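You operate a simulated robot arm through the tools that you are given. There is no shell and no other tool.

The job below is to be done with a simulated robot arm. You get a single attempt, and the scene is never put back.

## Task
Load vials onto the shielded balance till it shows 180 g.
Fine: switch on, lid up, zero the empty pan first; the lid stays open.

It is judged by the outcome, as a careful person would: the job done as asked, and still so three seconds after it is handed in. It fails if anything else is knocked over, pushed out of place, dropped, spilled or broken. Lids that push on must go on centred and level and be pressed home; caps that screw on are set level and turned clockwise until they are tight.

## Robot
A 7-joint arm with a two-finger parallel gripper, fixed in place. Base frame: the origin is at the foot of the arm, x ahead of it, y to its left, z up; the work surface is at about z = 900. Readings come in mm, rad, newtons and seconds.
Its first joint turns from -2.304 to 2.304 rad. Payload 3.91 kg.
The tool frame sits at the grasp point between the pads (the TCP): z along the fingers, y along the line on which they close. The tips reach 30 mm beyond it. Largest opening 110 mm; finger width 20, thickness 10; the body of the gripper, 48 by 112 mm, starts 55 mm behind the TCP.
Orientation is that of the tool frame in the base frame, as [roll, pitch, yaw] about the fixed x, y, z axes, in that order (R = Rz(yaw) Ry(pitch) Rx(roll)). With the fingers straight down and closing along the base's y, the tool's x points along the base's -x, its y along +y and its z along -z.

## Interface
- The arm moves only by the tool apply_moves. Its argument "deltas" is a list that holds one entry, the list of rows, each a list of 7 numbers: the turn, a rotation vector about the base's x, y, z in units of 120 degrees (1.0 is 120 degrees), then the shift along the base's x, y, z in units of 150 mm (1.0 is 150 mm), then the opening in per cent of the stroke, from 0 (shut) to 100 (fully open). In form: [[[rx, ry, rz, dx, dy, dz, grip], ...]]. A call has 1 to 20 rows; each row is the pose to reach, as a shift and turn from the pose commanded when the call began. A call with a number of a shift or a turn outside -1 to 1 is refused whole. Rows are played at 5 a second. More than 50 mm and 0.15 rad between two rows, or a gripper value outside its range, and nothing of the call is played. Where a pose cannot be reached the arm comes as near as it can. A force on the tool above 40 N (or 10 N above the force at the start of the call, whichever is more), or a blocked arm, ends the call early, and 0.2 s more pass. The fingers move at their own pace (about 108 mm/s each) and stop on an object; they squeeze with about 27 N. The grip force told is the motor's: it shows also when the fingers shut on nothing. Time passes only in rows, and 0.2 s behind the last, so rows that repeat a pose let the fingers close. The reply holds the time, the measured pose of the TCP, the force on the tool along the base axes, the opening and the grip force, in the units named above and with some noise, with the torque about the TCP (base axes, N m) and any sound that the robot's microphone picked up.
- Cameras (640 x 400 px; columns grow to the right, rows downward): "scene" is fixed at [399, -649.5, 1582.9]; the picture's right is [1.00, 0.04, 0.00], its down [0.02, -0.40, -0.92] and it looks along [-0.04, 0.92, -0.40] (base axes); focal length 362 px, centre (320, 200). "wrist" rides on the gripper at [72, 17, -103] in the tool frame; the picture's right is [-0.23, 0.97, 0.00], its down [-0.76, -0.18, -0.62] and it looks along [-0.61, -0.14, 0.78] (tool axes); focal length 222 px, centre (320, 200). There is no depth. A picture from a camera that has moved, and an enlarged one, comes with that camera's place and axes in the base frame and with its lens.
- capture(camera): a new picture of that camera. The clock stands still meanwhile.
- inspect(camera, box): a new picture of the part [left, top, right, bottom] of that camera's present view, enlarged. The clock stands still meanwhile.
- hand_in(): hands the job in; it is judged then, once.

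Nothing tells you positions but the pictures and the camera data. Unless the task says otherwise, let go and move clear before handing in.

The tools are called after "Emit:" as a command line: name --argument value ..., lists and objects as JSON in quotes. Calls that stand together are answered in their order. apply_moves: Moves the arm, as the interface text tells. Its arguments: {"type":"object","properties":{"deltas":{"type":"array","items":{"type":"array","items":{"type":"array","items":{"type":"number"}}}}},"required":["deltas"]} The other tools are called the same way: capture (camera) takes a picture; inspect (camera, box) takes an enlarged picture of a part of a camera's view; hand_in () hands the job in.

At the start:

```text
time: 0.0
ee_pos: [196.5, 470.1, 1280.0]
tcp_rot: [-3.141, -0.001, -3.141]
ft_force: [0.0, 0.8, 0.2]
ft_torque: [0.02, 0.0, 0.02]
opening: 110.0
grip_force: 0.0
```

scene: 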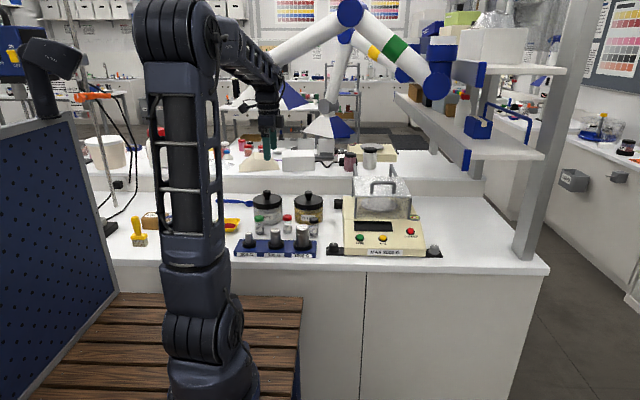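
wrist: 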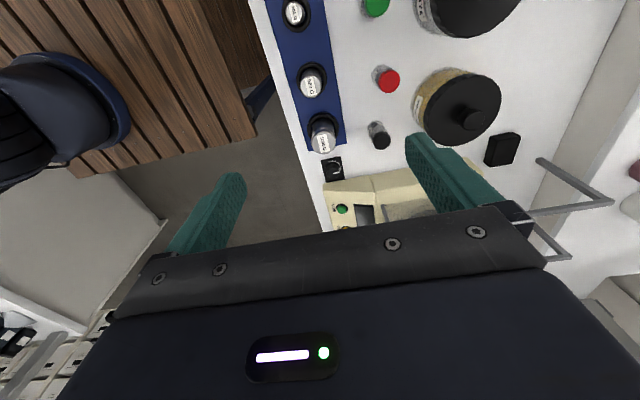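

I see a balance with a glass shield lid to the right, a blue rack with three vials/weights in front, and jars behind. First I take enlarged pictures to read labels and buttons.

Emit:
inspect --camera "scene" --box '[320, 140, 450, 265]'

Emit:
inspect --camera "scene" --box '[220, 180, 340, 265]'

Emit:
inspect --camera "wrist" --box '[260, 0, 460, 125]'

Emit:
inspect --camera "wrist" --box '[280, 100, 460, 240]'

```text
3.20 times, centred on (385, 202) of scene
camera zoom: at [399.0, -649.5, 1582.9], right [1.0, 0.04, 0.0], down [0.02, -0.4, -0.92], along [-0.04, 0.92, -0.4], focal length 1157 px, centre (112, 192)
```

zoom: 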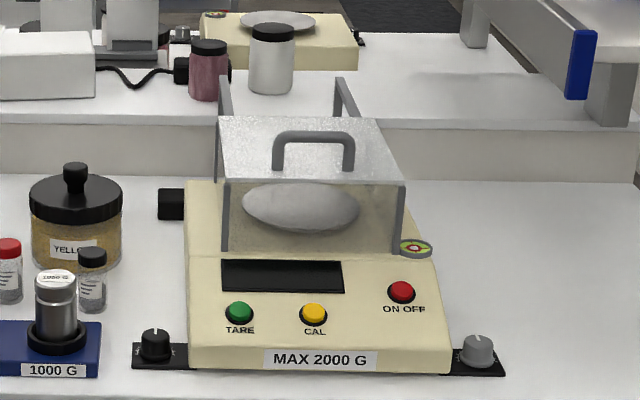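

```text
4.71 times, centred on (280, 222) of scene
camera zoom: at [399.0, -649.5, 1582.9], right [1.0, 0.04, 0.0], down [0.02, -0.4, -0.92], along [-0.04, 0.92, -0.4], focal length 1702 px, centre (508, 94)
```

zoom: 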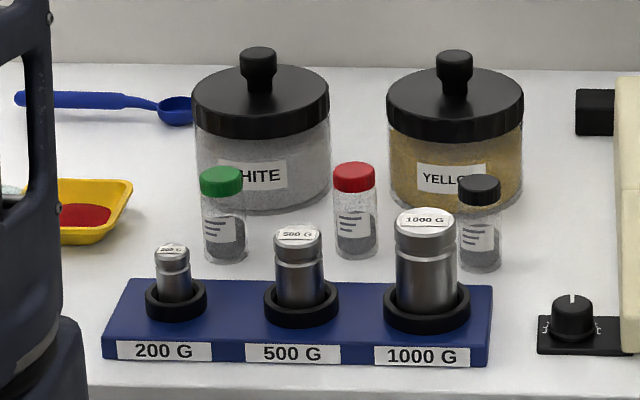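

```text
3.20 times, centred on (360, 62) of wrist
camera zoom: at [123.2, 488.2, 1382.1], right [0.23, 0.97, 0.0], down [0.76, -0.18, 0.62], along [0.61, -0.14, -0.78], focal length 711 px, centre (192, 640)
```

zoom: 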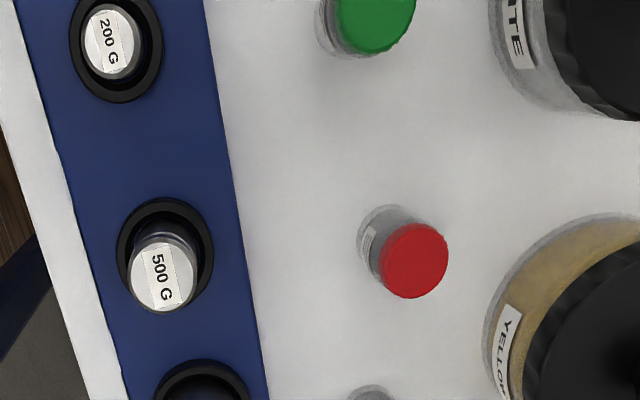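

```text
2.86 times, centred on (370, 170) of wrist
camera zoom: at [123.2, 488.2, 1382.1], right [0.23, 0.97, 0.0], down [0.76, -0.18, 0.62], along [0.61, -0.14, -0.78], focal length 635 px, centre (177, 286)
```

zoom: 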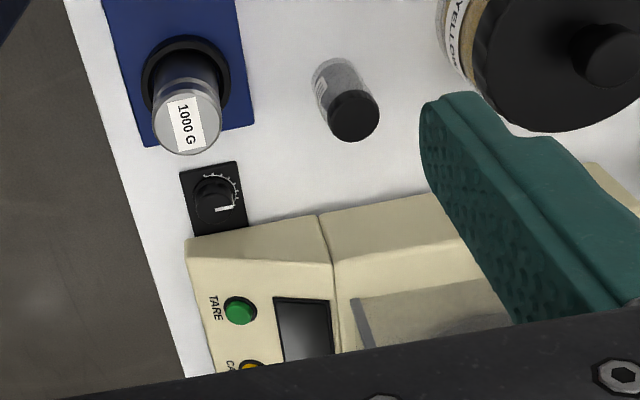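

The balance is at about x 450–700, y 450–800, with a clear shield lid with a top handle. Three capped vials (green, red, black) stand behind the weight rack. I bring the wrist camera over for a closer look at the balance.

Emit:
apply_moves --deltas '[[[0, 0, 0.0625, 0.1892, -0.0492, -0.0275, 100], [0, 0, 0.125, 0.3784, -0.0984, -0.055, 100], [0, 0, 0.1875, 0.5676, -0.1476, -0.0825, 100], [0, 0, 0.25, 0.7568, -0.1968, -0.11, 100], [0, 0, 0.3125, 0.946, -0.246, -0.1375, 100], [0, 0, 0.375, 1.0, -0.2952, -0.165, 100], [0, 0, 0.4375, 1.0, -0.3444, -0.1925, 100], [0, 0, 0.5, 1.0, -0.3936, -0.22, 100]]]'

```text
time: 1.8
ee_pos: [346.5, 413.2, 1247.3]
tcp_rot: [3.141, -0.001, -2.093]
ft_force: [-0.6, -0.2, 0.0]
ft_torque: [-0.04, -0.01, -0.01]
opening: 109.9
grip_force: 0.0
```

Emit:
capture --camera "wrist"

Emit:
capture --camera "scene"

```text
taken
camera wrist: at [294.9, 359.0, 1348.4], right [-0.73, 0.68, 0.0], down [0.53, 0.57, 0.62], along [0.43, 0.46, -0.78], focal length 222 px, centre (320, 200)
```

wrist: 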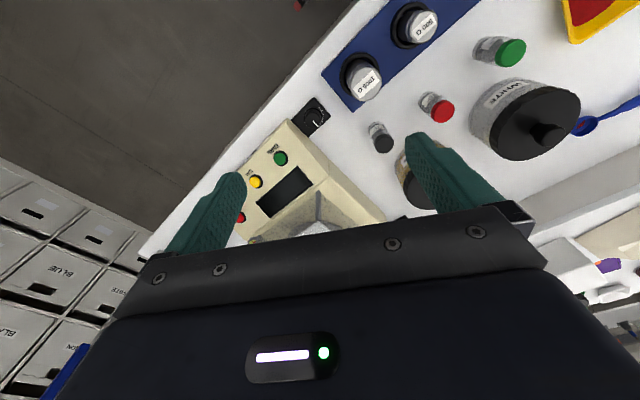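

```text
taken
```

scene: 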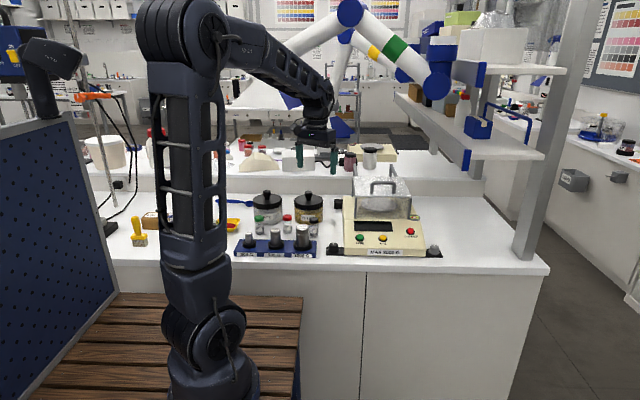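

The wrist camera sees best right beneath itself, so I shift it further over the balance to read the layout of buttons, lid and bubble level.

Emit:
apply_moves --deltas '[[[0, 0, 0, 0.25, 0.2, 0, 100], [0, 0, 0, 0.5, 0.4, 0, 100], [0, 0, 0, 0.75, 0.6, 0, 100], [0, 0, 0, 1.0, 0.8, 0, 100]]]'

Emit:
capture --camera "wrist"

```text
time: 2.8
ee_pos: [498.5, 532.1, 1248.0]
tcp_rot: [3.141, 0.001, -2.095]
ft_force: [-1.7, -0.6, 0.6]
ft_torque: [0.02, -0.04, 0.01]
opening: 110.2
grip_force: 0.1
```

```text
taken
camera wrist: at [446.4, 476.6, 1350.5], right [-0.73, 0.68, 0.0], down [0.53, 0.57, 0.62], along [0.43, 0.46, -0.78], focal length 222 px, centre (320, 200)
```

wrist: 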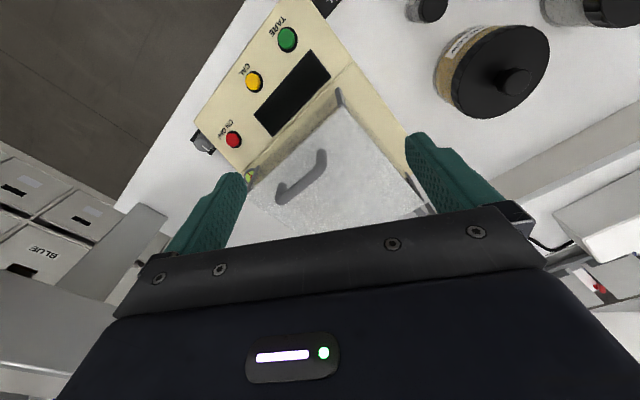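

Emit:
inspect --camera "wrist" --box '[220, 80, 440, 217]'

Emit:
inspect --camera "scene" --box '[345, 155, 425, 220]'

Emit:
inspect --camera "scene" --box '[395, 205, 450, 265]'

```text
2.91 times, centred on (330, 148) of wrist
camera zoom: at [446.4, 476.6, 1350.5], right [-0.73, 0.68, 0.0], down [0.53, 0.57, 0.62], along [0.43, 0.46, -0.78], focal length 646 px, centre (291, 350)
```

zoom: 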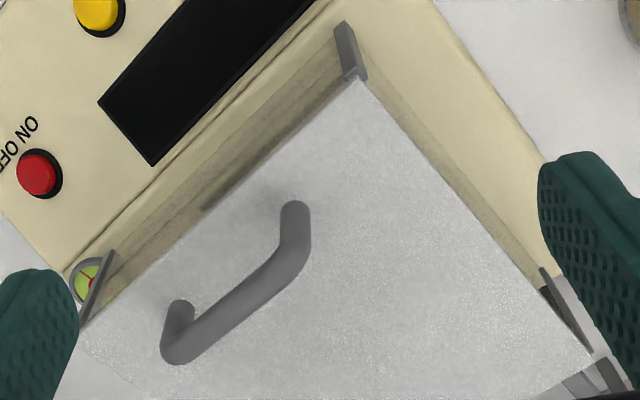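

```text
6.15 times, centred on (385, 188) of scene
camera zoom: at [399.0, -649.5, 1582.9], right [1.0, 0.04, 0.0], down [0.02, -0.4, -0.92], along [-0.04, 0.92, -0.4], focal length 2225 px, centre (-80, 277)
```

zoom: 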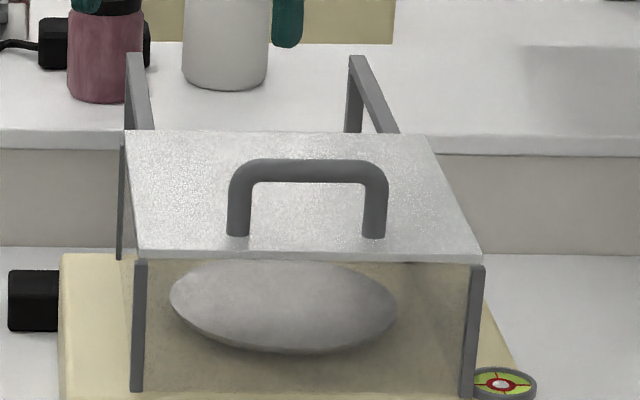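

```text
6.67 times, centred on (422, 235) of scene
camera zoom: at [399.0, -649.5, 1582.9], right [1.0, 0.04, 0.0], down [0.02, -0.4, -0.92], along [-0.04, 0.92, -0.4], focal length 2411 px, centre (-363, -33)
```

zoom: 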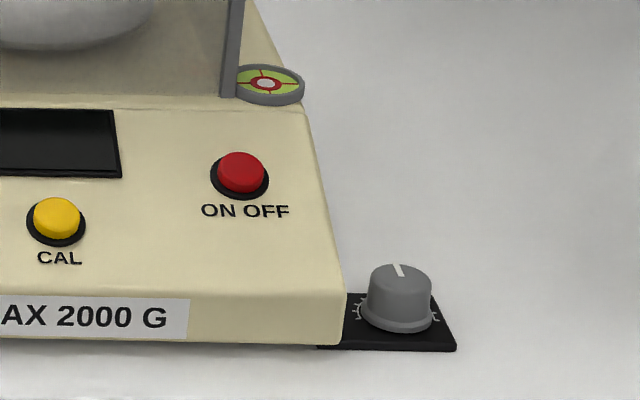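

The bubble is centred, so the balance is level. The lid is a plate with a handle near its front edge, and two rails run back from its rear corners. I tilt the tool to look at the hinge and rails.

Emit:
apply_moves --deltas '[[[0.0625, 0, 0, -0.05, -0.01, 0.05, 100], [0.125, 0, 0, -0.1, -0.02, 0.1, 100], [0.1875, 0, 0, -0.15, -0.04, 0.15, 100], [0.25, 0, 0, -0.2, -0.06, 0.2, 100], [0.3125, 0, 0, -0.25, -0.07, 0.25, 100], [0.375, 0, 0, -0.3, -0.08, 0.3, 100]]]'

Emit:
capture --camera "wrist"

```text
time: 4.2
ee_pos: [452.2, 520.3, 1290.7]
tcp_rot: [2.677, 0.66, -2.258]
ft_force: [0.1, 0.6, -0.2]
ft_torque: [0.0, 0.01, -0.01]
opening: 110.4
grip_force: 0.0
```

```text
taken
camera wrist: at [400.2, 408.9, 1324.9], right [-0.73, 0.48, 0.48], down [0.53, -0.04, 0.84], along [0.43, 0.87, -0.23], focal length 222 px, centre (320, 200)
```

wrist: 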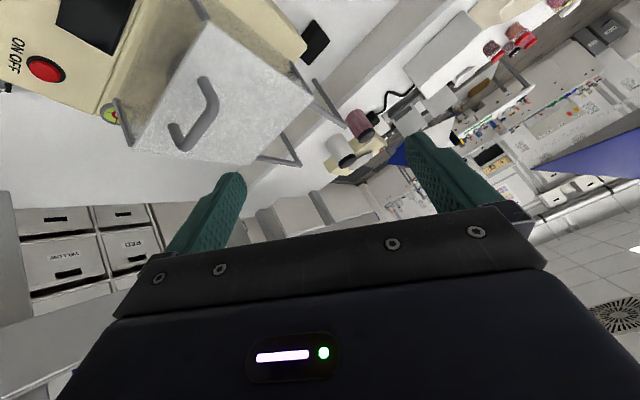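

Emit:
inspect --camera "wrist" --box '[100, 0, 380, 180]'

Emit:
inspect --camera "wrist" --box '[240, 50, 370, 180]'

```text
2.22 times, centred on (240, 90) of wrist
camera zoom: at [400.2, 408.9, 1324.9], right [-0.73, 0.48, 0.48], down [0.53, -0.04, 0.84], along [0.43, 0.87, -0.23], focal length 494 px, centre (498, 444)
```

zoom: 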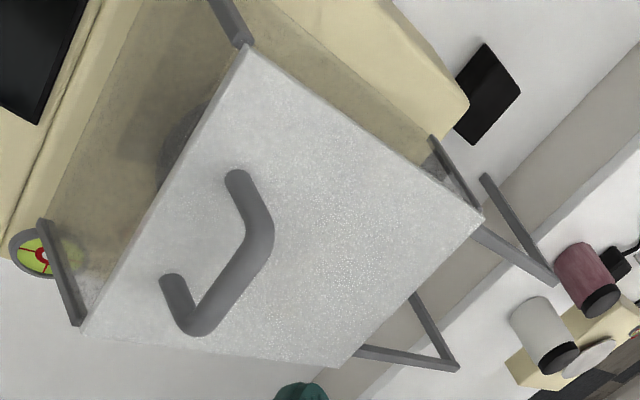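

```text
3.08 times, centred on (305, 115) of wrist
camera zoom: at [400.2, 408.9, 1324.9], right [-0.73, 0.48, 0.48], down [0.53, -0.04, 0.84], along [0.43, 0.87, -0.23], focal length 684 px, centre (366, 462)
```

zoom: 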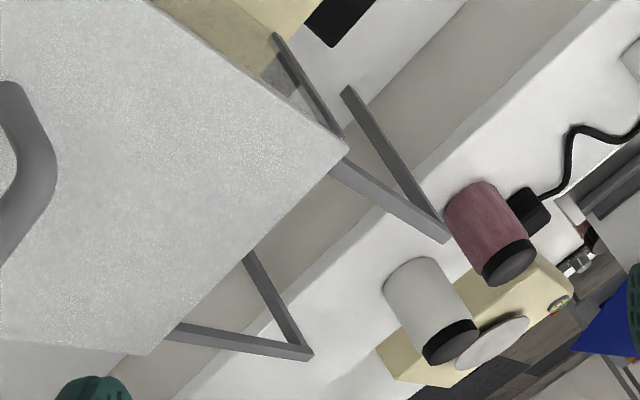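

The rails are horizontal at lid height with legs at the rear, so the lid probably hinges at its back edge. First I go to the red ON/OFF button (about x 673, y 490, z 972) with fingers shut and pointing down.

Emit:
apply_moves --deltas '[[[-0.0625, 0, 0, 0.1667, -0.033, 0, 100], [-0.125, 0, 0, 0.3333, -0.066, 0, 100], [-0.1875, 0, 0, 0.5, -0.1, 0, 100], [-0.25, 0, 0, 0.6667, -0.13, 0, 100], [-0.3125, 0, 0, 0.8333, -0.163, 0, 100], [-0.375, 0, 0, 1.0, -0.193, 0, 100]]]'

Emit:
apply_moves --deltas '[[[0, 0, 0.0625, 0.119, 0, -0.05, 0], [0, 0, 0.125, 0.238, 0, -0.1, 0], [0, 0, 0.1875, 0.357, 0, -0.2, 0], [0, 0, 0.25, 0.476, 0, -0.3, 0], [0, 0, 0.25, 0.476, 0, -0.5, 0], [0, 0, 0.25, 0.476, 0, -0.6, 0], [0, 0, 0.25, 0.476, 0, -0.6, 0]]]'

Emit:
capture --camera "wrist"

Emit:
capture --camera "scene"

```text
time: 5.6
ee_pos: [602.3, 490.5, 1292.1]
tcp_rot: [-3.139, -0.001, -2.096]
ft_force: [-0.6, 0.6, 0.6]
ft_torque: [0.04, -0.03, 0.01]
opening: 110.2
grip_force: 0.0
```

```text
time: 7.2
ee_pos: [674.4, 491.2, 1199.6]
tcp_rot: [3.141, 0.001, -1.571]
ft_force: [-0.1, -0.4, 0.3]
ft_torque: [0.03, -0.01, 0.0]
opening: 0.0
grip_force: 27.2
```

```text
taken
camera wrist: at [655.7, 418.5, 1302.5], right [-0.97, 0.23, 0.0], down [0.18, 0.76, 0.62], along [0.14, 0.61, -0.78], focal length 222 px, centre (320, 200)
```

wrist: 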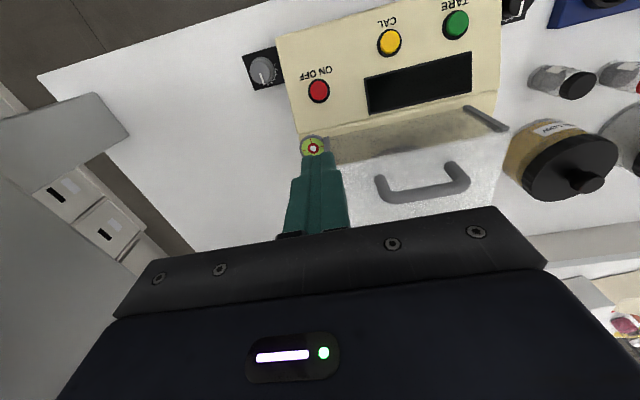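

```text
taken
```

scene: 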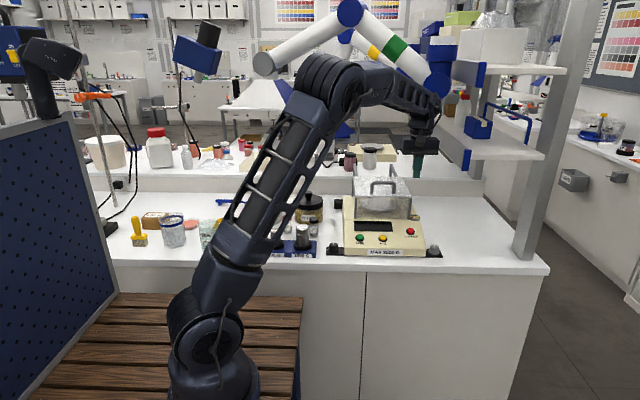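

The fingertips are directly over the red ON/OFF button. I lower in steps and then press gently.

Emit:
apply_moves --deltas '[[[0, 0, 0, 0, -0.005, -0.3, 0], [0, 0, 0, 0, -0.01, -0.6, 0], [0, 0, 0, -0.004, -0.014, -0.85, 0], [0, 0, 0, -0.007, -0.014, -1.0, 0]]]'

Emit:
apply_moves --deltas '[[[0, 0, 0, 0, 0, -0.1, 0], [0, 0, 0, 0, 0, -0.2, 0], [0, 0, 0, 0, 0, -0.24, 0], [0, 0, 0, 0, 0, -0.26, 0], [0, 0, 0, 0, 0, -0.28, 0]]]'

Emit:
capture --camera "wrist"

Emit:
inspect --camera "scene" --box '[320, 150, 450, 265]'

```text
time: 8.2
ee_pos: [671.2, 488.1, 1051.2]
tcp_rot: [-3.14, 0.0, -1.571]
ft_force: [0.3, -0.9, -0.1]
ft_torque: [0.03, -0.02, 0.01]
opening: 0.0
grip_force: 26.9
```

```text
time: 9.4
ee_pos: [670.9, 488.3, 1009.7]
tcp_rot: [-3.141, 0.0, -1.57]
ft_force: [-0.6, -0.1, -0.5]
ft_torque: [-0.01, 0.01, 0.01]
opening: 0.2
grip_force: 26.5
```

```text
taken
camera wrist: at [653.1, 416.4, 1111.9], right [-0.97, 0.23, 0.0], down [0.18, 0.76, 0.62], along [0.14, 0.61, -0.78], focal length 222 px, centre (320, 200)
```

wrist: 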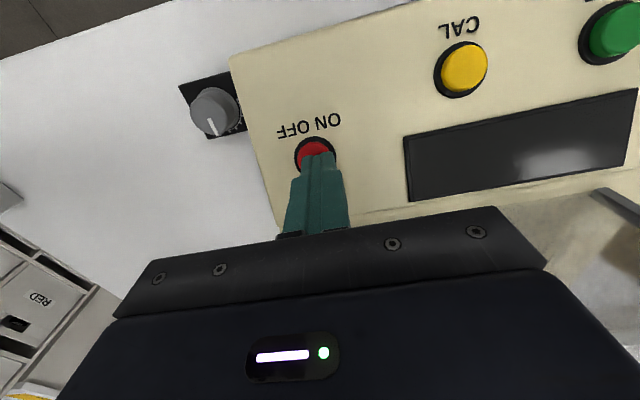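

```text
3.48 times, centred on (385, 208) of scene
camera zoom: at [399.0, -649.5, 1582.9], right [1.0, 0.04, 0.0], down [0.02, -0.4, -0.92], along [-0.04, 0.92, -0.4], focal length 1258 px, centre (94, 174)
```

zoom: 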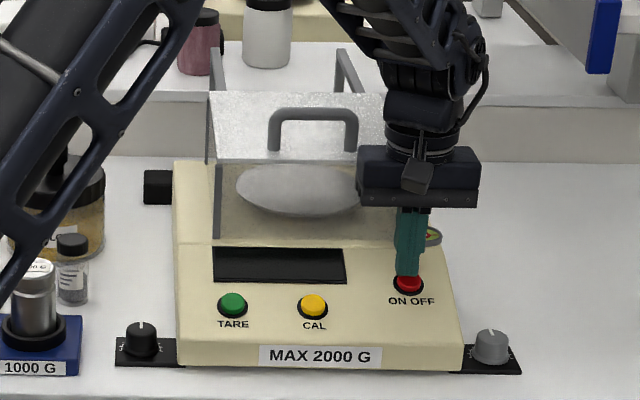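

The tip is just above the red button. I press down slowly, then back off.

Emit:
apply_moves --deltas '[[[0, 0, 0, 0, 0, -0.013, 0], [0, 0, 0, 0, 0, -0.027, 0], [0, 0, 0, 0, 0, -0.04, 0], [0, 0, 0, 0, 0, -0.053, 0], [0, 0, 0, 0, 0, -0.067, 0], [0, 0, 0, 0, 0, -0.067, 0]]]'

Emit:
capture --camera "wrist"

```text
time: 10.8
ee_pos: [670.9, 488.8, 1000.2]
tcp_rot: [-3.141, 0.002, -1.571]
ft_force: [-0.2, 2.8, 25.0]
ft_torque: [0.29, -0.02, 0.0]
opening: 0.1
grip_force: 27.1
heard: click
```

```text
taken
camera wrist: at [653.4, 416.3, 1102.5], right [-0.97, 0.23, 0.0], down [0.18, 0.76, 0.62], along [0.14, 0.61, -0.78], focal length 222 px, centre (320, 200)
```

wrist: 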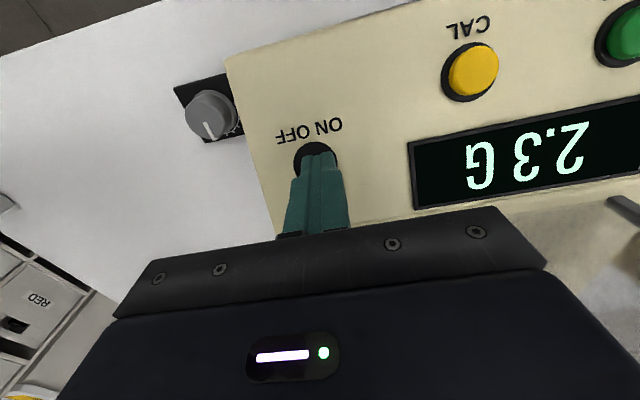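

The balance is on: it clicked and shows 2.3 G. I back straight up, then turn the tool so I can take the lid handle from its left side (handle about x 530–624, y 577, z 1112).

Emit:
apply_moves --deltas '[[[0, 0, 0, 0, 0, 0.2, 0], [0, 0, 0, 0, 0, 0.5, 0], [0, 0, 0, 0, 0, 0.75, 0], [0, 0, 0, 0, 0, 1.0, 0]]]'

Emit:
apply_moves --deltas '[[[0, 0, 0.0625, -0.083, 0, 0.1, 0], [0, 0, 0.125, -0.167, 0, 0.25, 0], [0, 0, 0.1875, -0.25, 0, 0.4, 0], [0, 0, 0.25, -0.333, 0, 0.55, 0], [0, 0, 0.3125, -0.417, 0, 0.7, 0], [0, 0, 0.375, -0.5, 0, 0.8, 0], [0, 0, 0.4375, -0.583, 0, 0.8, 0], [0, 0, 0.5, -0.667, 0, 0.8, 0], [0, 0, 0.5625, -0.75, 0, 0.8, 0], [0, 0, 0.625, -0.833, 0, 0.8, 0], [0, 0, 0.6875, -0.917, 0, 0.8, 0], [0, 0, 0.75, -1.0, 0, 0.8, 0]]]'

Emit:
inspect --camera "scene" --box '[320, 150, 450, 265]'

Emit:
capture --camera "wrist"

Emit:
capture --camera "scene"

```text
time: 11.8
ee_pos: [672.0, 489.0, 1149.3]
tcp_rot: [3.141, -0.002, -1.573]
ft_force: [0.4, 1.0, 0.0]
ft_torque: [0.01, 0.03, -0.01]
opening: 0.0
grip_force: 26.6
```

```text
time: 14.4
ee_pos: [521.6, 489.5, 1269.4]
tcp_rot: [3.141, 0.0, 0.0]
ft_force: [-0.2, 0.8, 0.8]
ft_torque: [-0.02, 0.0, 0.02]
opening: 0.0
grip_force: 27.0
```

```text
3.48 times, centred on (385, 208) of scene
camera zoom: at [399.0, -649.5, 1582.9], right [1.0, 0.04, 0.0], down [0.02, -0.4, -0.92], along [-0.04, 0.92, -0.4], focal length 1258 px, centre (94, 174)
```

zoom: 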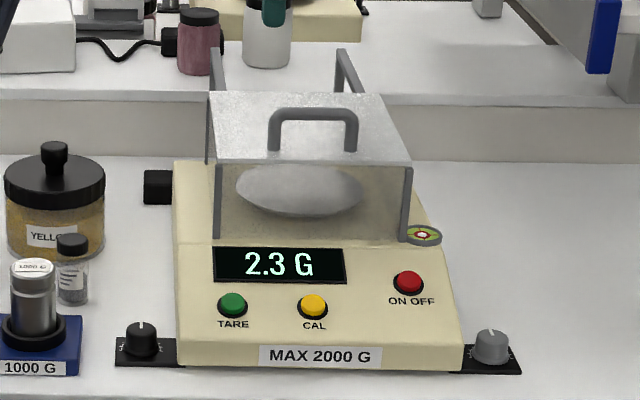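

```text
taken
camera wrist: at [593.6, 472.3, 1371.9], right [-0.23, -0.97, 0.0], down [-0.76, 0.18, 0.62], along [-0.61, 0.14, -0.78], focal length 222 px, centre (320, 200)
```

wrist: 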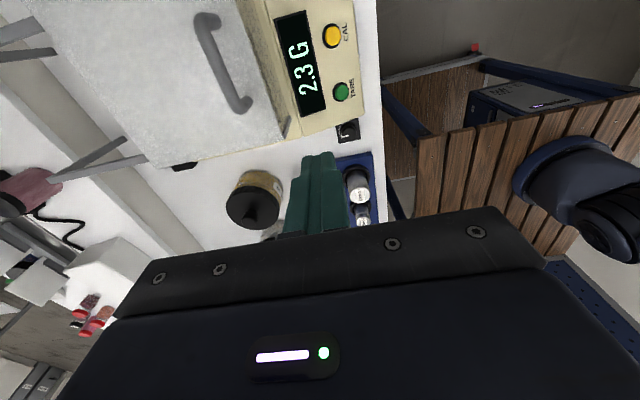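

```text
taken
```

scene: 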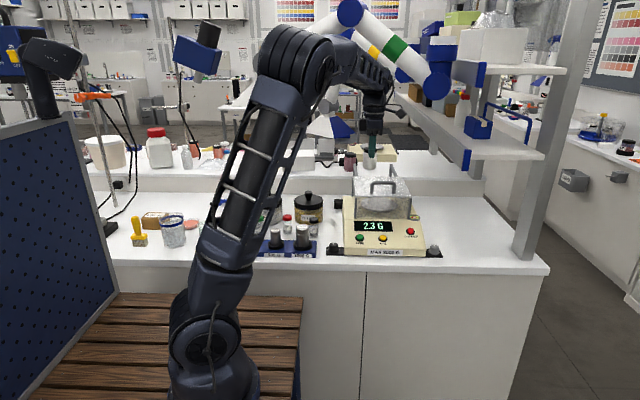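

The display is readable from the scene camera (2.3 G). Next I swing the tool to horizontal, pointing along +x, left of the lid handle.

Emit:
apply_moves --deltas '[[[0, -0.0625, 0, -0.068, 0.05, -0.01, 0], [0, -0.125, 0, -0.136, 0.1, -0.02, 0], [0, -0.1875, 0, -0.204, 0.15, -0.03, 0], [0, -0.25, 0, -0.272, 0.2, -0.04, 0], [0, -0.3125, 0, -0.34, 0.25, -0.05, 0], [0, -0.375, 0, -0.408, 0.3, -0.06, 0], [0, -0.4375, 0, -0.476, 0.35, -0.07, 0], [0, -0.5, 0, -0.544, 0.4, -0.08, 0], [0, -0.5625, 0, -0.612, 0.45, -0.09, 0], [0, -0.625, 0, -0.68, 0.5, -0.1, 0], [0, -0.6875, 0, -0.748, 0.55, -0.11, 50], [0, -0.75, 0, -0.815, 0.593, -0.12, 50]]]'

Emit:
capture --camera "wrist"

Emit:
capture --camera "scene"

```text
time: 17.0
ee_pos: [399.3, 578.6, 1252.6]
tcp_rot: [-0.581, -1.566, -2.559]
ft_force: [-0.5, -0.6, -0.1]
ft_torque: [-0.01, -0.04, 0.03]
opening: 54.9
grip_force: 0.1
```

```text
taken
camera wrist: at [294.3, 561.0, 1324.1], right [0.0, -0.97, -0.23], down [-0.62, 0.18, -0.76], along [0.78, 0.14, -0.6], focal length 222 px, centre (320, 200)
```

wrist: 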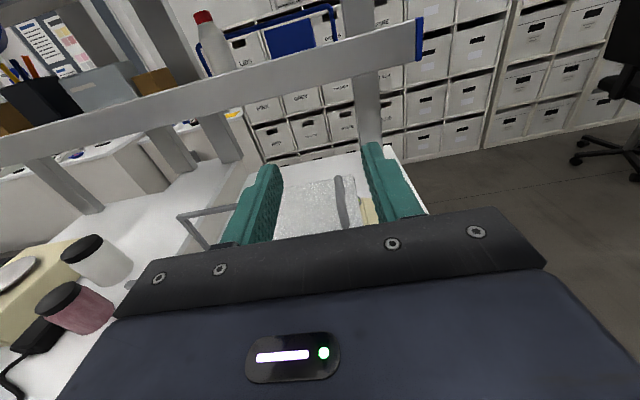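

```text
taken
```

scene: 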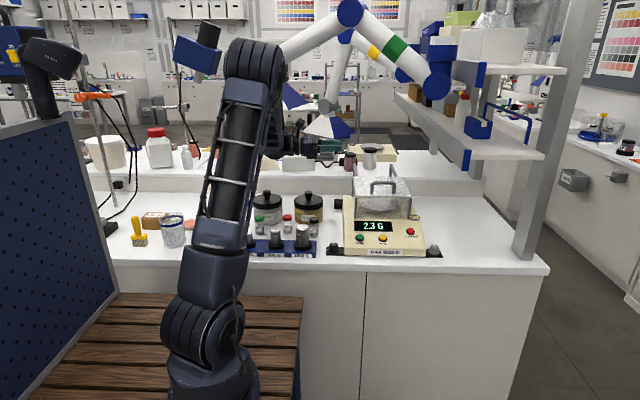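

The tool is horizontal and pointed at the lid handle with the fingers straddling its line. I lower it to handle height, still left of the lid.

Emit:
apply_moves --deltas '[[[0, 0, 0, 0.03, 0, -0.2, 50], [0, 0, 0, 0.06, 0, -0.4, 50], [0, 0, 0, 0.1, 0, -0.6, 50], [0, 0, 0, 0.15, 0, -0.8, 50], [0, 0, 0, 0.2, 0, -0.96, 50]]]'

Emit:
capture --camera "wrist"

Emit:
inspect --camera "scene" --box '[240, 120, 440, 250]'

```text
time: 18.2
ee_pos: [429.6, 578.4, 1106.0]
tcp_rot: [-1.258, -1.571, -1.882]
ft_force: [-0.8, 0.4, 0.3]
ft_torque: [0.03, 0.01, 0.0]
opening: 54.7
grip_force: 0.1
```

```text
taken
camera wrist: at [324.7, 561.6, 1177.9], right [0.0, -0.97, -0.23], down [-0.62, 0.18, -0.76], along [0.78, 0.14, -0.61], focal length 222 px, centre (320, 200)
```

wrist: 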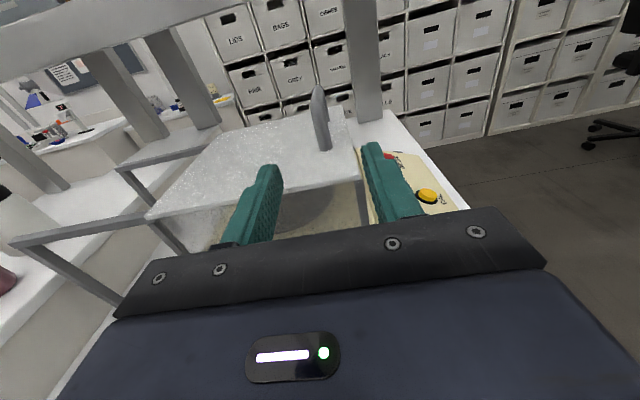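

```text
3.08 times, centred on (340, 185) of scene
camera zoom: at [399.0, -649.5, 1582.9], right [1.0, 0.04, 0.0], down [0.02, -0.4, -0.92], along [-0.04, 0.92, -0.4], focal length 1113 px, centre (258, 246)
```

zoom: 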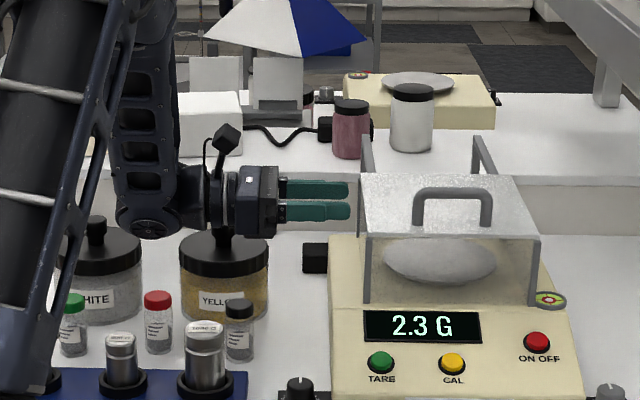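

The handle is centred between the fingers. I advance until the pads straddle the handle's left leg.

Emit:
apply_moves --deltas '[[[0, 0, 0, 0.2, 0, 0, 50], [0, 0, 0, 0.4, 0, 0, 50], [0, 0, 0, 0.6, 0.005, 0, 50], [0, 0, 0, 0.73, 0.005, 0, 50]]]'

Emit:
capture --camera "wrist"

Emit:
inspect --camera "scene" --box '[320, 140, 430, 210]'

```text
time: 19.2
ee_pos: [538.2, 577.0, 1106.2]
tcp_rot: [-0.613, -1.57, -2.528]
ft_force: [-7.9, -1.3, 0.4]
ft_torque: [-0.09, 0.26, 0.01]
opening: 54.9
grip_force: 0.0
```

```text
taken
camera wrist: at [434.9, 560.8, 1178.2], right [0.0, -0.97, -0.23], down [-0.62, 0.18, -0.76], along [0.78, 0.14, -0.61], focal length 222 px, centre (320, 200)
```

wrist: 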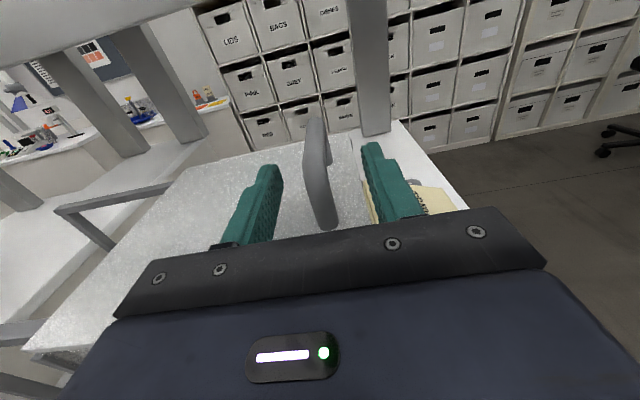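

```text
5.71 times, centred on (375, 175) of scene
camera zoom: at [399.0, -649.5, 1582.9], right [1.0, 0.04, 0.0], down [0.02, -0.4, -0.92], along [-0.04, 0.92, -0.4], focal length 2066 px, centre (6, 343)
```

zoom: 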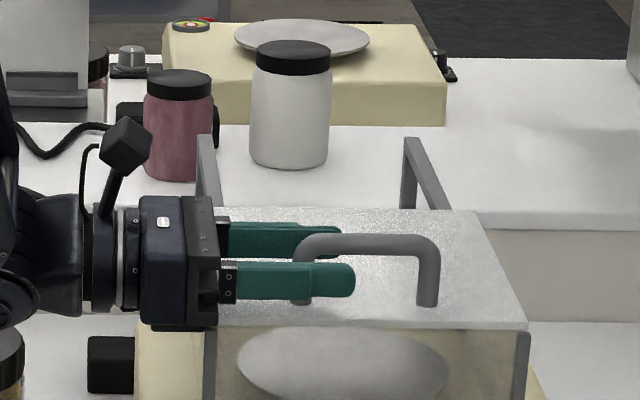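

There is a light contact (about 8 N) at lid-edge height, probably the gripper body touching the lid's left edge. I back off about 8 mm and rise 3 mm, then check.

Emit:
apply_moves --deltas '[[[0, 0, 0, -0.03, 0, 0, 50], [0, 0, 0, -0.06, 0, 0.01, 50], [0, 0, 0, -0.06, 0, 0.02, 50]]]'

Emit:
inspect --camera "scene" --box '[320, 140, 430, 210]'

```text
time: 20.0
ee_pos: [529.6, 577.8, 1110.7]
tcp_rot: [-1.316, -1.569, -1.826]
ft_force: [-0.3, -0.5, -0.3]
ft_torque: [-0.01, 0.02, 0.01]
opening: 54.9
grip_force: 0.0
```

```text
5.71 times, centred on (375, 175) of scene
camera zoom: at [399.0, -649.5, 1582.9], right [1.0, 0.04, 0.0], down [0.02, -0.4, -0.92], along [-0.04, 0.92, -0.4], focal length 2066 px, centre (6, 343)
```

zoom: 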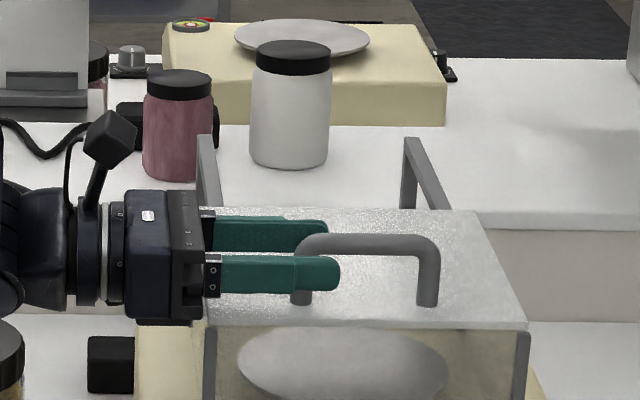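

Contact is gone and the lid has not moved. I close the fingers on the handle's left leg.

Emit:
apply_moves --deltas '[[[0, 0, 0, 0, 0, 0, 25], [0, 0, 0, 0, 0, 0, 10], [0, 0, 0, 0, 0, 0, 0], [0, 0, 0, 0, 0, 0, 0], [0, 0, 0, 0, 0, 0, 0]]]'

Emit:
capture --camera "wrist"

```text
time: 21.2
ee_pos: [529.6, 578.8, 1111.1]
tcp_rot: [1.584, -1.57, 1.556]
ft_force: [5.3, 18.1, 4.3]
ft_torque: [-0.01, 0.6, 0.38]
opening: 13.8
grip_force: 44.6
```

```text
taken
camera wrist: at [425.2, 561.5, 1182.2], right [0.0, -0.97, -0.23], down [-0.62, 0.18, -0.76], along [0.78, 0.14, -0.61], focal length 222 px, centre (320, 200)
```

wrist: 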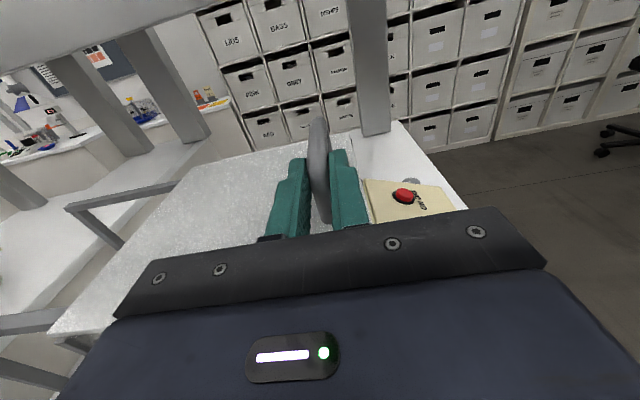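

The handle is gripped (13.8 mm), with an 18 N sideways force meaning the handle sits slightly further in +y. I shift the tool 2 mm to relieve it.

Emit:
apply_moves --deltas '[[[0, 0, 0, 0, 0.007, 0, 0], [0, 0, 0, 0, 0.013, 0, 0], [0, 0, 0, 0, 0.013, 0, 0]]]'

```text
time: 22.0
ee_pos: [529.8, 581.3, 1110.5]
tcp_rot: [-0.643, -1.57, -2.497]
ft_force: [-5.1, -3.1, 8.2]
ft_torque: [-0.01, 0.05, -0.19]
opening: 13.9
grip_force: 45.0
```

Forces are small now. I try lifting the lid by about 4° about its presumed rear hinge and watch the forces.

Emit:
apply_moves --deltas '[[[-0.0083, 0, 0, 0, 0.005, 0.02, 0], [-0.0167, 0, 0, 0, 0.01, 0.04, 0], [-0.025, 0, 0, 0, 0.016, 0.06, 0], [-0.0333, 0, 0, 0, 0.022, 0.079, 0], [-0.0333, 0, 0, 0, 0.022, 0.079, 0]]]'

Emit:
inspect --camera "scene" --box '[320, 140, 430, 210]'

Emit:
capture --camera "wrist"

```text
time: 23.2
ee_pos: [531.1, 583.9, 1120.6]
tcp_rot: [1.588, -1.498, 1.552]
ft_force: [0.9, -1.7, -33.2]
ft_torque: [0.3, 0.62, -0.54]
opening: 14.3
grip_force: 45.1
```

```text
5.71 times, centred on (375, 175) of scene
camera zoom: at [399.0, -649.5, 1582.9], right [1.0, 0.04, 0.0], down [0.02, -0.4, -0.92], along [-0.04, 0.92, -0.4], focal length 2066 px, centre (6, 343)
```

zoom: 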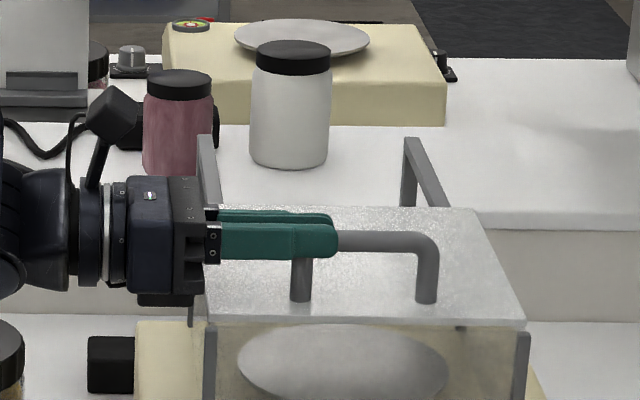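

```text
taken
camera wrist: at [426.3, 572.7, 1193.9], right [0.0, -0.99, -0.16], down [-0.62, 0.12, -0.77], along [0.78, 0.1, -0.62], focal length 222 px, centre (320, 200)
```

wrist: 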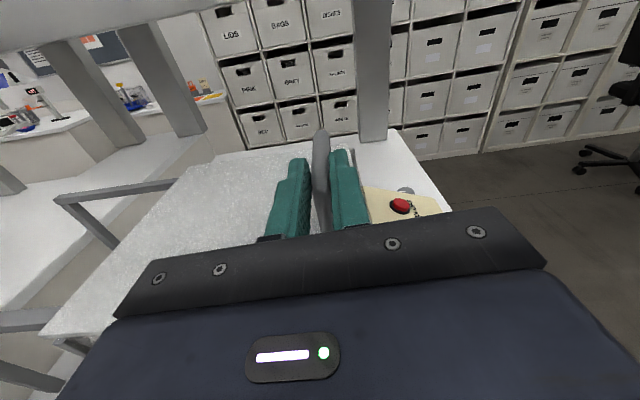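

Emit:
inspect --camera "scene" --box '[350, 170, 420, 220]'

Emit:
inspect --camera "wrist" --box '[240, 100, 440, 240]'

```text
8.00 times, centred on (385, 195) of scene
camera zoom: at [399.0, -649.5, 1582.9], right [1.0, 0.04, 0.0], down [0.02, -0.4, -0.92], along [-0.04, 0.92, -0.4], focal length 2893 px, centre (-200, 240)
```

zoom: 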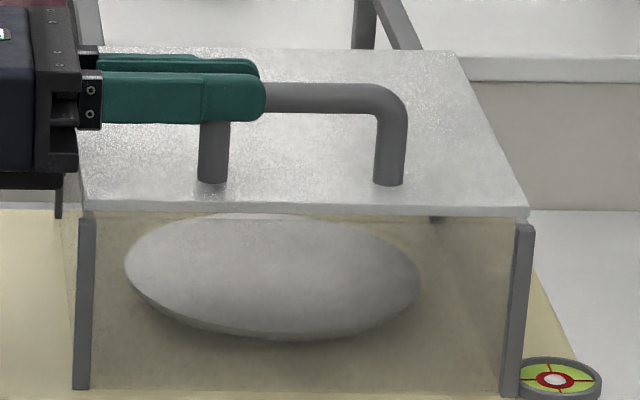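

```text
2.86 times, centred on (340, 170) of wrist
camera zoom: at [426.3, 572.7, 1193.9], right [0.0, -0.99, -0.16], down [-0.62, 0.12, -0.77], along [0.78, 0.1, -0.62], focal length 635 px, centre (263, 286)
```

zoom: 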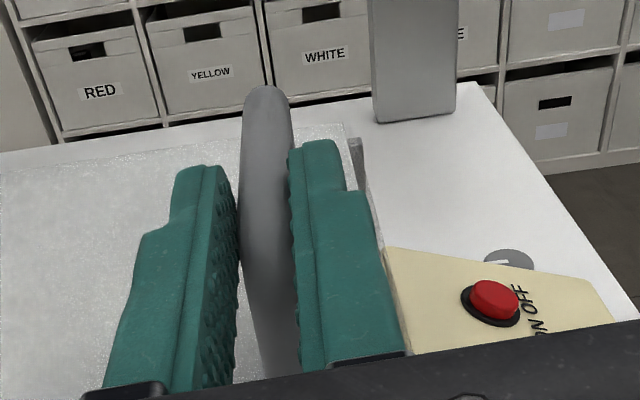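

The lid front rose only a few mm while the pull is 33 N. I check whether the balance itself is moving and what the display shows.

Emit:
inspect --camera "scene" --box '[320, 150, 450, 265]'

Emit:
inspect --camera "scene" --box '[345, 155, 425, 220]'

```text
3.48 times, centred on (385, 208) of scene
camera zoom: at [399.0, -649.5, 1582.9], right [1.0, 0.04, 0.0], down [0.02, -0.4, -0.92], along [-0.04, 0.92, -0.4], focal length 1258 px, centre (94, 174)
```

zoom: 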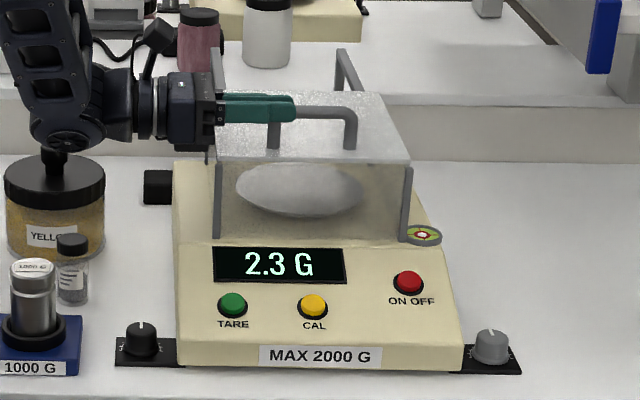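

```text
6.15 times, centred on (385, 188) of scene
camera zoom: at [399.0, -649.5, 1582.9], right [1.0, 0.04, 0.0], down [0.02, -0.4, -0.92], along [-0.04, 0.92, -0.4], focal length 2225 px, centre (-80, 277)
```

zoom: 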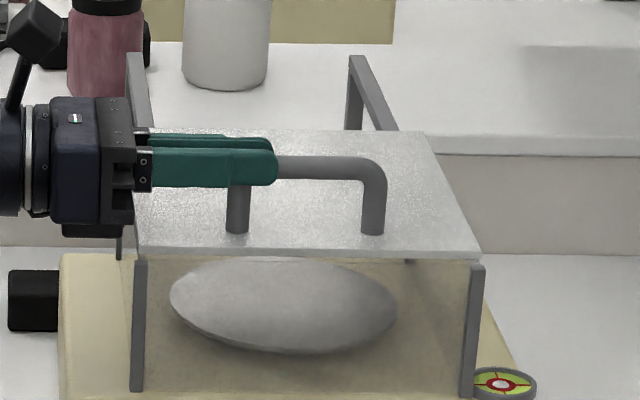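

The lid is hinged at the rear (its rear edge stayed put) but stiff, and the pads slip on the leg. I'll put it back down, release, and re-grip from the front with one finger hooked under the bar.

Emit:
apply_moves --deltas '[[[0.0083, 0, 0, 0, -0.006, -0.02, 0], [0.0167, 0, 0, 0, -0.012, -0.04, 0], [0.025, 0, 0, 0, -0.018, -0.055, 0], [0.0333, 0, 0, 0, -0.022, -0.07, 0], [0.0333, 0, 0, 0, -0.022, -0.07, 30], [0.0333, 0, 0, 0, -0.022, -0.07, 45], [0.0333, 0, 0, 0, -0.022, -0.07, 50]]]'

Emit:
inspect --camera "scene" --box '[345, 155, 425, 220]'

```text
time: 24.8
ee_pos: [530.6, 581.7, 1111.4]
tcp_rot: [-0.011, -1.57, -3.131]
ft_force: [-0.2, -0.2, -0.3]
ft_torque: [-0.02, -0.01, -0.04]
opening: 55.0
grip_force: 0.1
```

```text
6.15 times, centred on (385, 188) of scene
camera zoom: at [399.0, -649.5, 1582.9], right [1.0, 0.04, 0.0], down [0.02, -0.4, -0.92], along [-0.04, 0.92, -0.4], focal length 2225 px, centre (-80, 277)
```

zoom: 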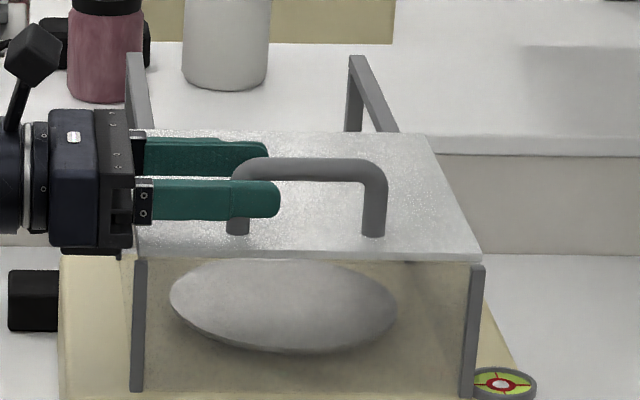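

The lid is back closed and I have let go. I retreat to the left, rise, and bring the tool round to approach from the front.

Emit:
apply_moves --deltas '[[[0, 0, 0, -0.25, 0, 0.01, 50], [0, 0, 0, -0.5, 0, 0.02, 50], [0, 0, 0, -0.75, 0, 0.05, 50], [0, 0, 0, -0.9, 0, 0.2, 50], [0, 0, 0, -0.9, 0, 0.5, 50], [0, 0, 0, -0.9, 0, 0.8, 50], [0, 0, 0, -0.9, 0, 1.0, 50]]]'

Emit:
apply_moves --deltas '[[[0, 0.0625, 0, 0.08, -0.06, 0, 27], [0, 0.125, 0, 0.16, -0.12, 0, 27], [0, 0.1875, 0, 0.24, -0.18, 0, 27], [0, 0.25, 0, 0.33, -0.24, 0, 27], [0, 0.3125, 0, 0.42, -0.3, 0, 27], [0, 0.375, 0, 0.5, -0.36, 0, 27], [0, 0.4375, 0, 0.58, -0.42, 0, 27], [0, 0.5, 0, 0.66, -0.48, 0, 27], [0, 0.5625, 0, 0.75, -0.54, 0, 27], [0, 0.625, 0, 0.83, -0.6, 0, 27], [0, 0.6875, 0, 0.92, -0.66, 0, 27], [0, 0.75, 0, 1.0, -0.72, 0, 27]]]'

```text
time: 26.4
ee_pos: [394.0, 579.2, 1261.1]
tcp_rot: [-0.033, -1.57, -3.109]
ft_force: [0.4, 0.6, -0.7]
ft_torque: [0.02, -0.01, -0.09]
opening: 55.1
grip_force: 0.0
```

```text
time: 29.0
ee_pos: [544.7, 473.2, 1262.6]
tcp_rot: [-3.141, 0.0, 0.001]
ft_force: [-1.0, 0.0, 0.0]
ft_torque: [0.01, -0.05, -0.04]
opening: 29.6
grip_force: 0.1
```

Emit:
apply_moves --deltas '[[[0.0625, 0, 0, 0.025, 0, -0.03, 27], [0.125, 0, 0, 0.05, 0, -0.06, 27], [0.1875, 0, 0, 0.08, 0, -0.1, 27], [0.25, 0, 0, 0.11, 0, -0.15, 27], [0.3125, 0, 0, 0.14, 0.03, -0.2, 27], [0.375, 0, 0, 0.17, 0.06, -0.25, 27], [0.4375, 0, 0, 0.2, 0.1, -0.35, 27], [0.5, 0, 0, 0.213, 0.15, -0.45, 27]]]'

Emit:
capture --camera "wrist"

Emit:
inspect --camera "scene" --box '[300, 120, 460, 230]'

```text
time: 30.8
ee_pos: [576.8, 494.1, 1194.0]
tcp_rot: [-2.093, 0.0, -0.002]
ft_force: [-0.8, 0.0, -0.6]
ft_torque: [0.0, -0.01, -0.02]
opening: 29.6
grip_force: 0.0
```

```text
taken
camera wrist: at [648.6, 396.8, 1230.4], right [-0.23, -0.49, -0.84], down [-0.76, -0.45, 0.46], along [-0.61, 0.75, -0.27], focal length 222 px, centre (320, 200)
```

wrist: 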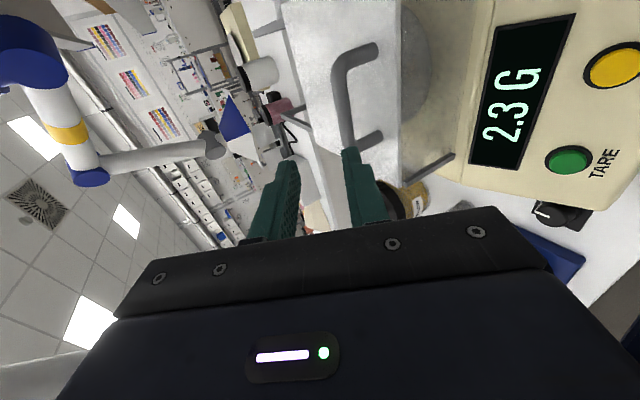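

```text
3.64 times, centred on (380, 175) of scene
camera zoom: at [399.0, -649.5, 1582.9], right [1.0, 0.04, 0.0], down [0.02, -0.4, -0.92], along [-0.04, 0.92, -0.4], focal length 1315 px, centre (102, 291)
```

zoom: 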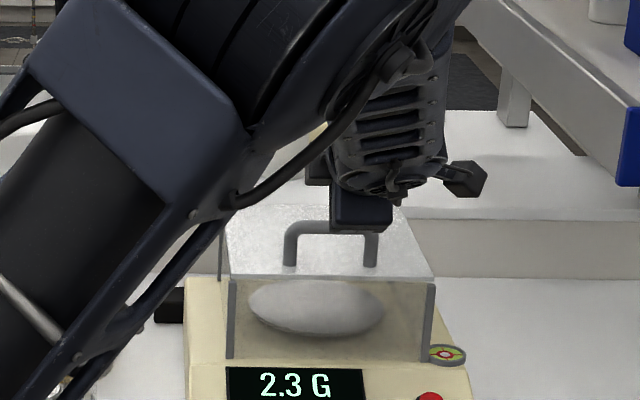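

The tool points forward-down at the handle from the front. I line up and advance so that one finger goes under the bar and the other over it.

Emit:
apply_moves --deltas '[[[0, 0, 0, 0, 0.05, -0.15, 27], [0, 0, 0, 0, 0.139, -0.302, 27], [0, 0, 0, 0, 0.226, -0.352, 27], [0, 0, 0, 0, 0.312, -0.402, 27]]]'

Emit:
capture --camera "wrist"

Emit:
inspect --camera "wrist" --box '[240, 20, 480, 240]'

```text
time: 31.8
ee_pos: [576.6, 541.9, 1134.3]
tcp_rot: [-2.093, 0.0, 0.0]
ft_force: [-0.5, 0.1, -0.1]
ft_torque: [0.05, 0.03, 0.02]
opening: 30.1
grip_force: 0.0
```

```text
taken
camera wrist: at [648.0, 444.4, 1169.9], right [-0.23, -0.49, -0.84], down [-0.76, -0.45, 0.47], along [-0.61, 0.75, -0.27], focal length 222 px, centre (320, 200)
```

wrist: 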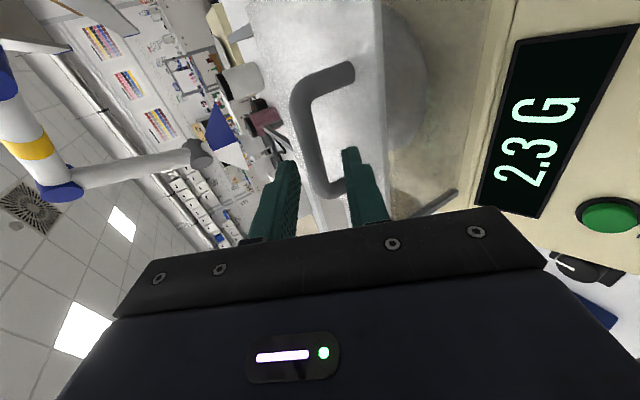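

```text
1.82 times, centred on (360, 130) of wrist
camera zoom: at [648.0, 444.4, 1169.9], right [-0.23, -0.49, -0.84], down [-0.76, -0.45, 0.47], along [-0.61, 0.75, -0.27], focal length 404 px, centre (247, 327)
```

zoom: 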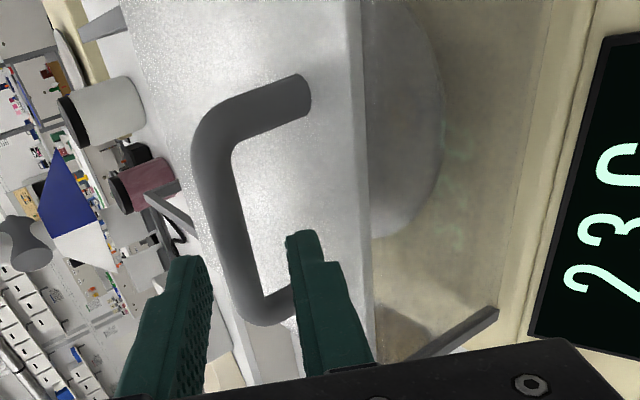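

Emit:
apply_moves --deltas '[[[0, 0, 0, 0, 0.058, -0.033, 27], [0, 0, 0, 0, 0.115, -0.067, 27], [0, 0, 0, 0, 0.173, -0.1, 27]]]'

Emit:
inspect --camera "wrist" --box '[240, 20, 480, 240]'

```text
time: 32.6
ee_pos: [578.4, 569.1, 1120.5]
tcp_rot: [-2.094, 0.001, 0.0]
ft_force: [-0.5, 0.1, 0.9]
ft_torque: [0.02, 0.0, -0.03]
opening: 29.7
grip_force: 0.1
```

```text
1.82 times, centred on (360, 130) of wrist
camera zoom: at [649.1, 471.0, 1155.9], right [-0.23, -0.49, -0.84], down [-0.76, -0.45, 0.47], along [-0.61, 0.75, -0.27], focal length 404 px, centre (247, 327)
```

zoom: 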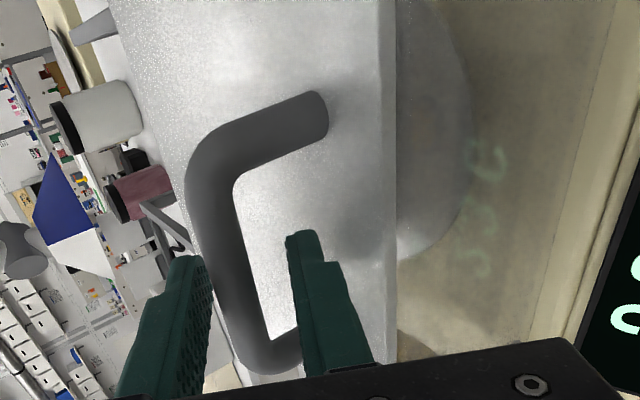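

The bar lies between the fingers. I close on it and check the force.

Emit:
apply_moves --deltas '[[[0, 0, 0, 0, 0, 0, 15], [0, 0, 0, 0, 0, 0, 5], [0, 0, 0, 0, 0, 0, 0], [0, 0, 0, 0, 0, 0, 0]]]'

```text
time: 33.7
ee_pos: [577.9, 569.7, 1122.4]
tcp_rot: [-2.092, -0.001, -0.003]
ft_force: [-3.5, 1.6, 6.0]
ft_torque: [0.02, 0.81, -0.49]
opening: 13.8
grip_force: 44.8
stopped in row 4: the force on the tool passed its limit at 41 N (the readings are from after the stop); the commanded pose is now the measured one
```

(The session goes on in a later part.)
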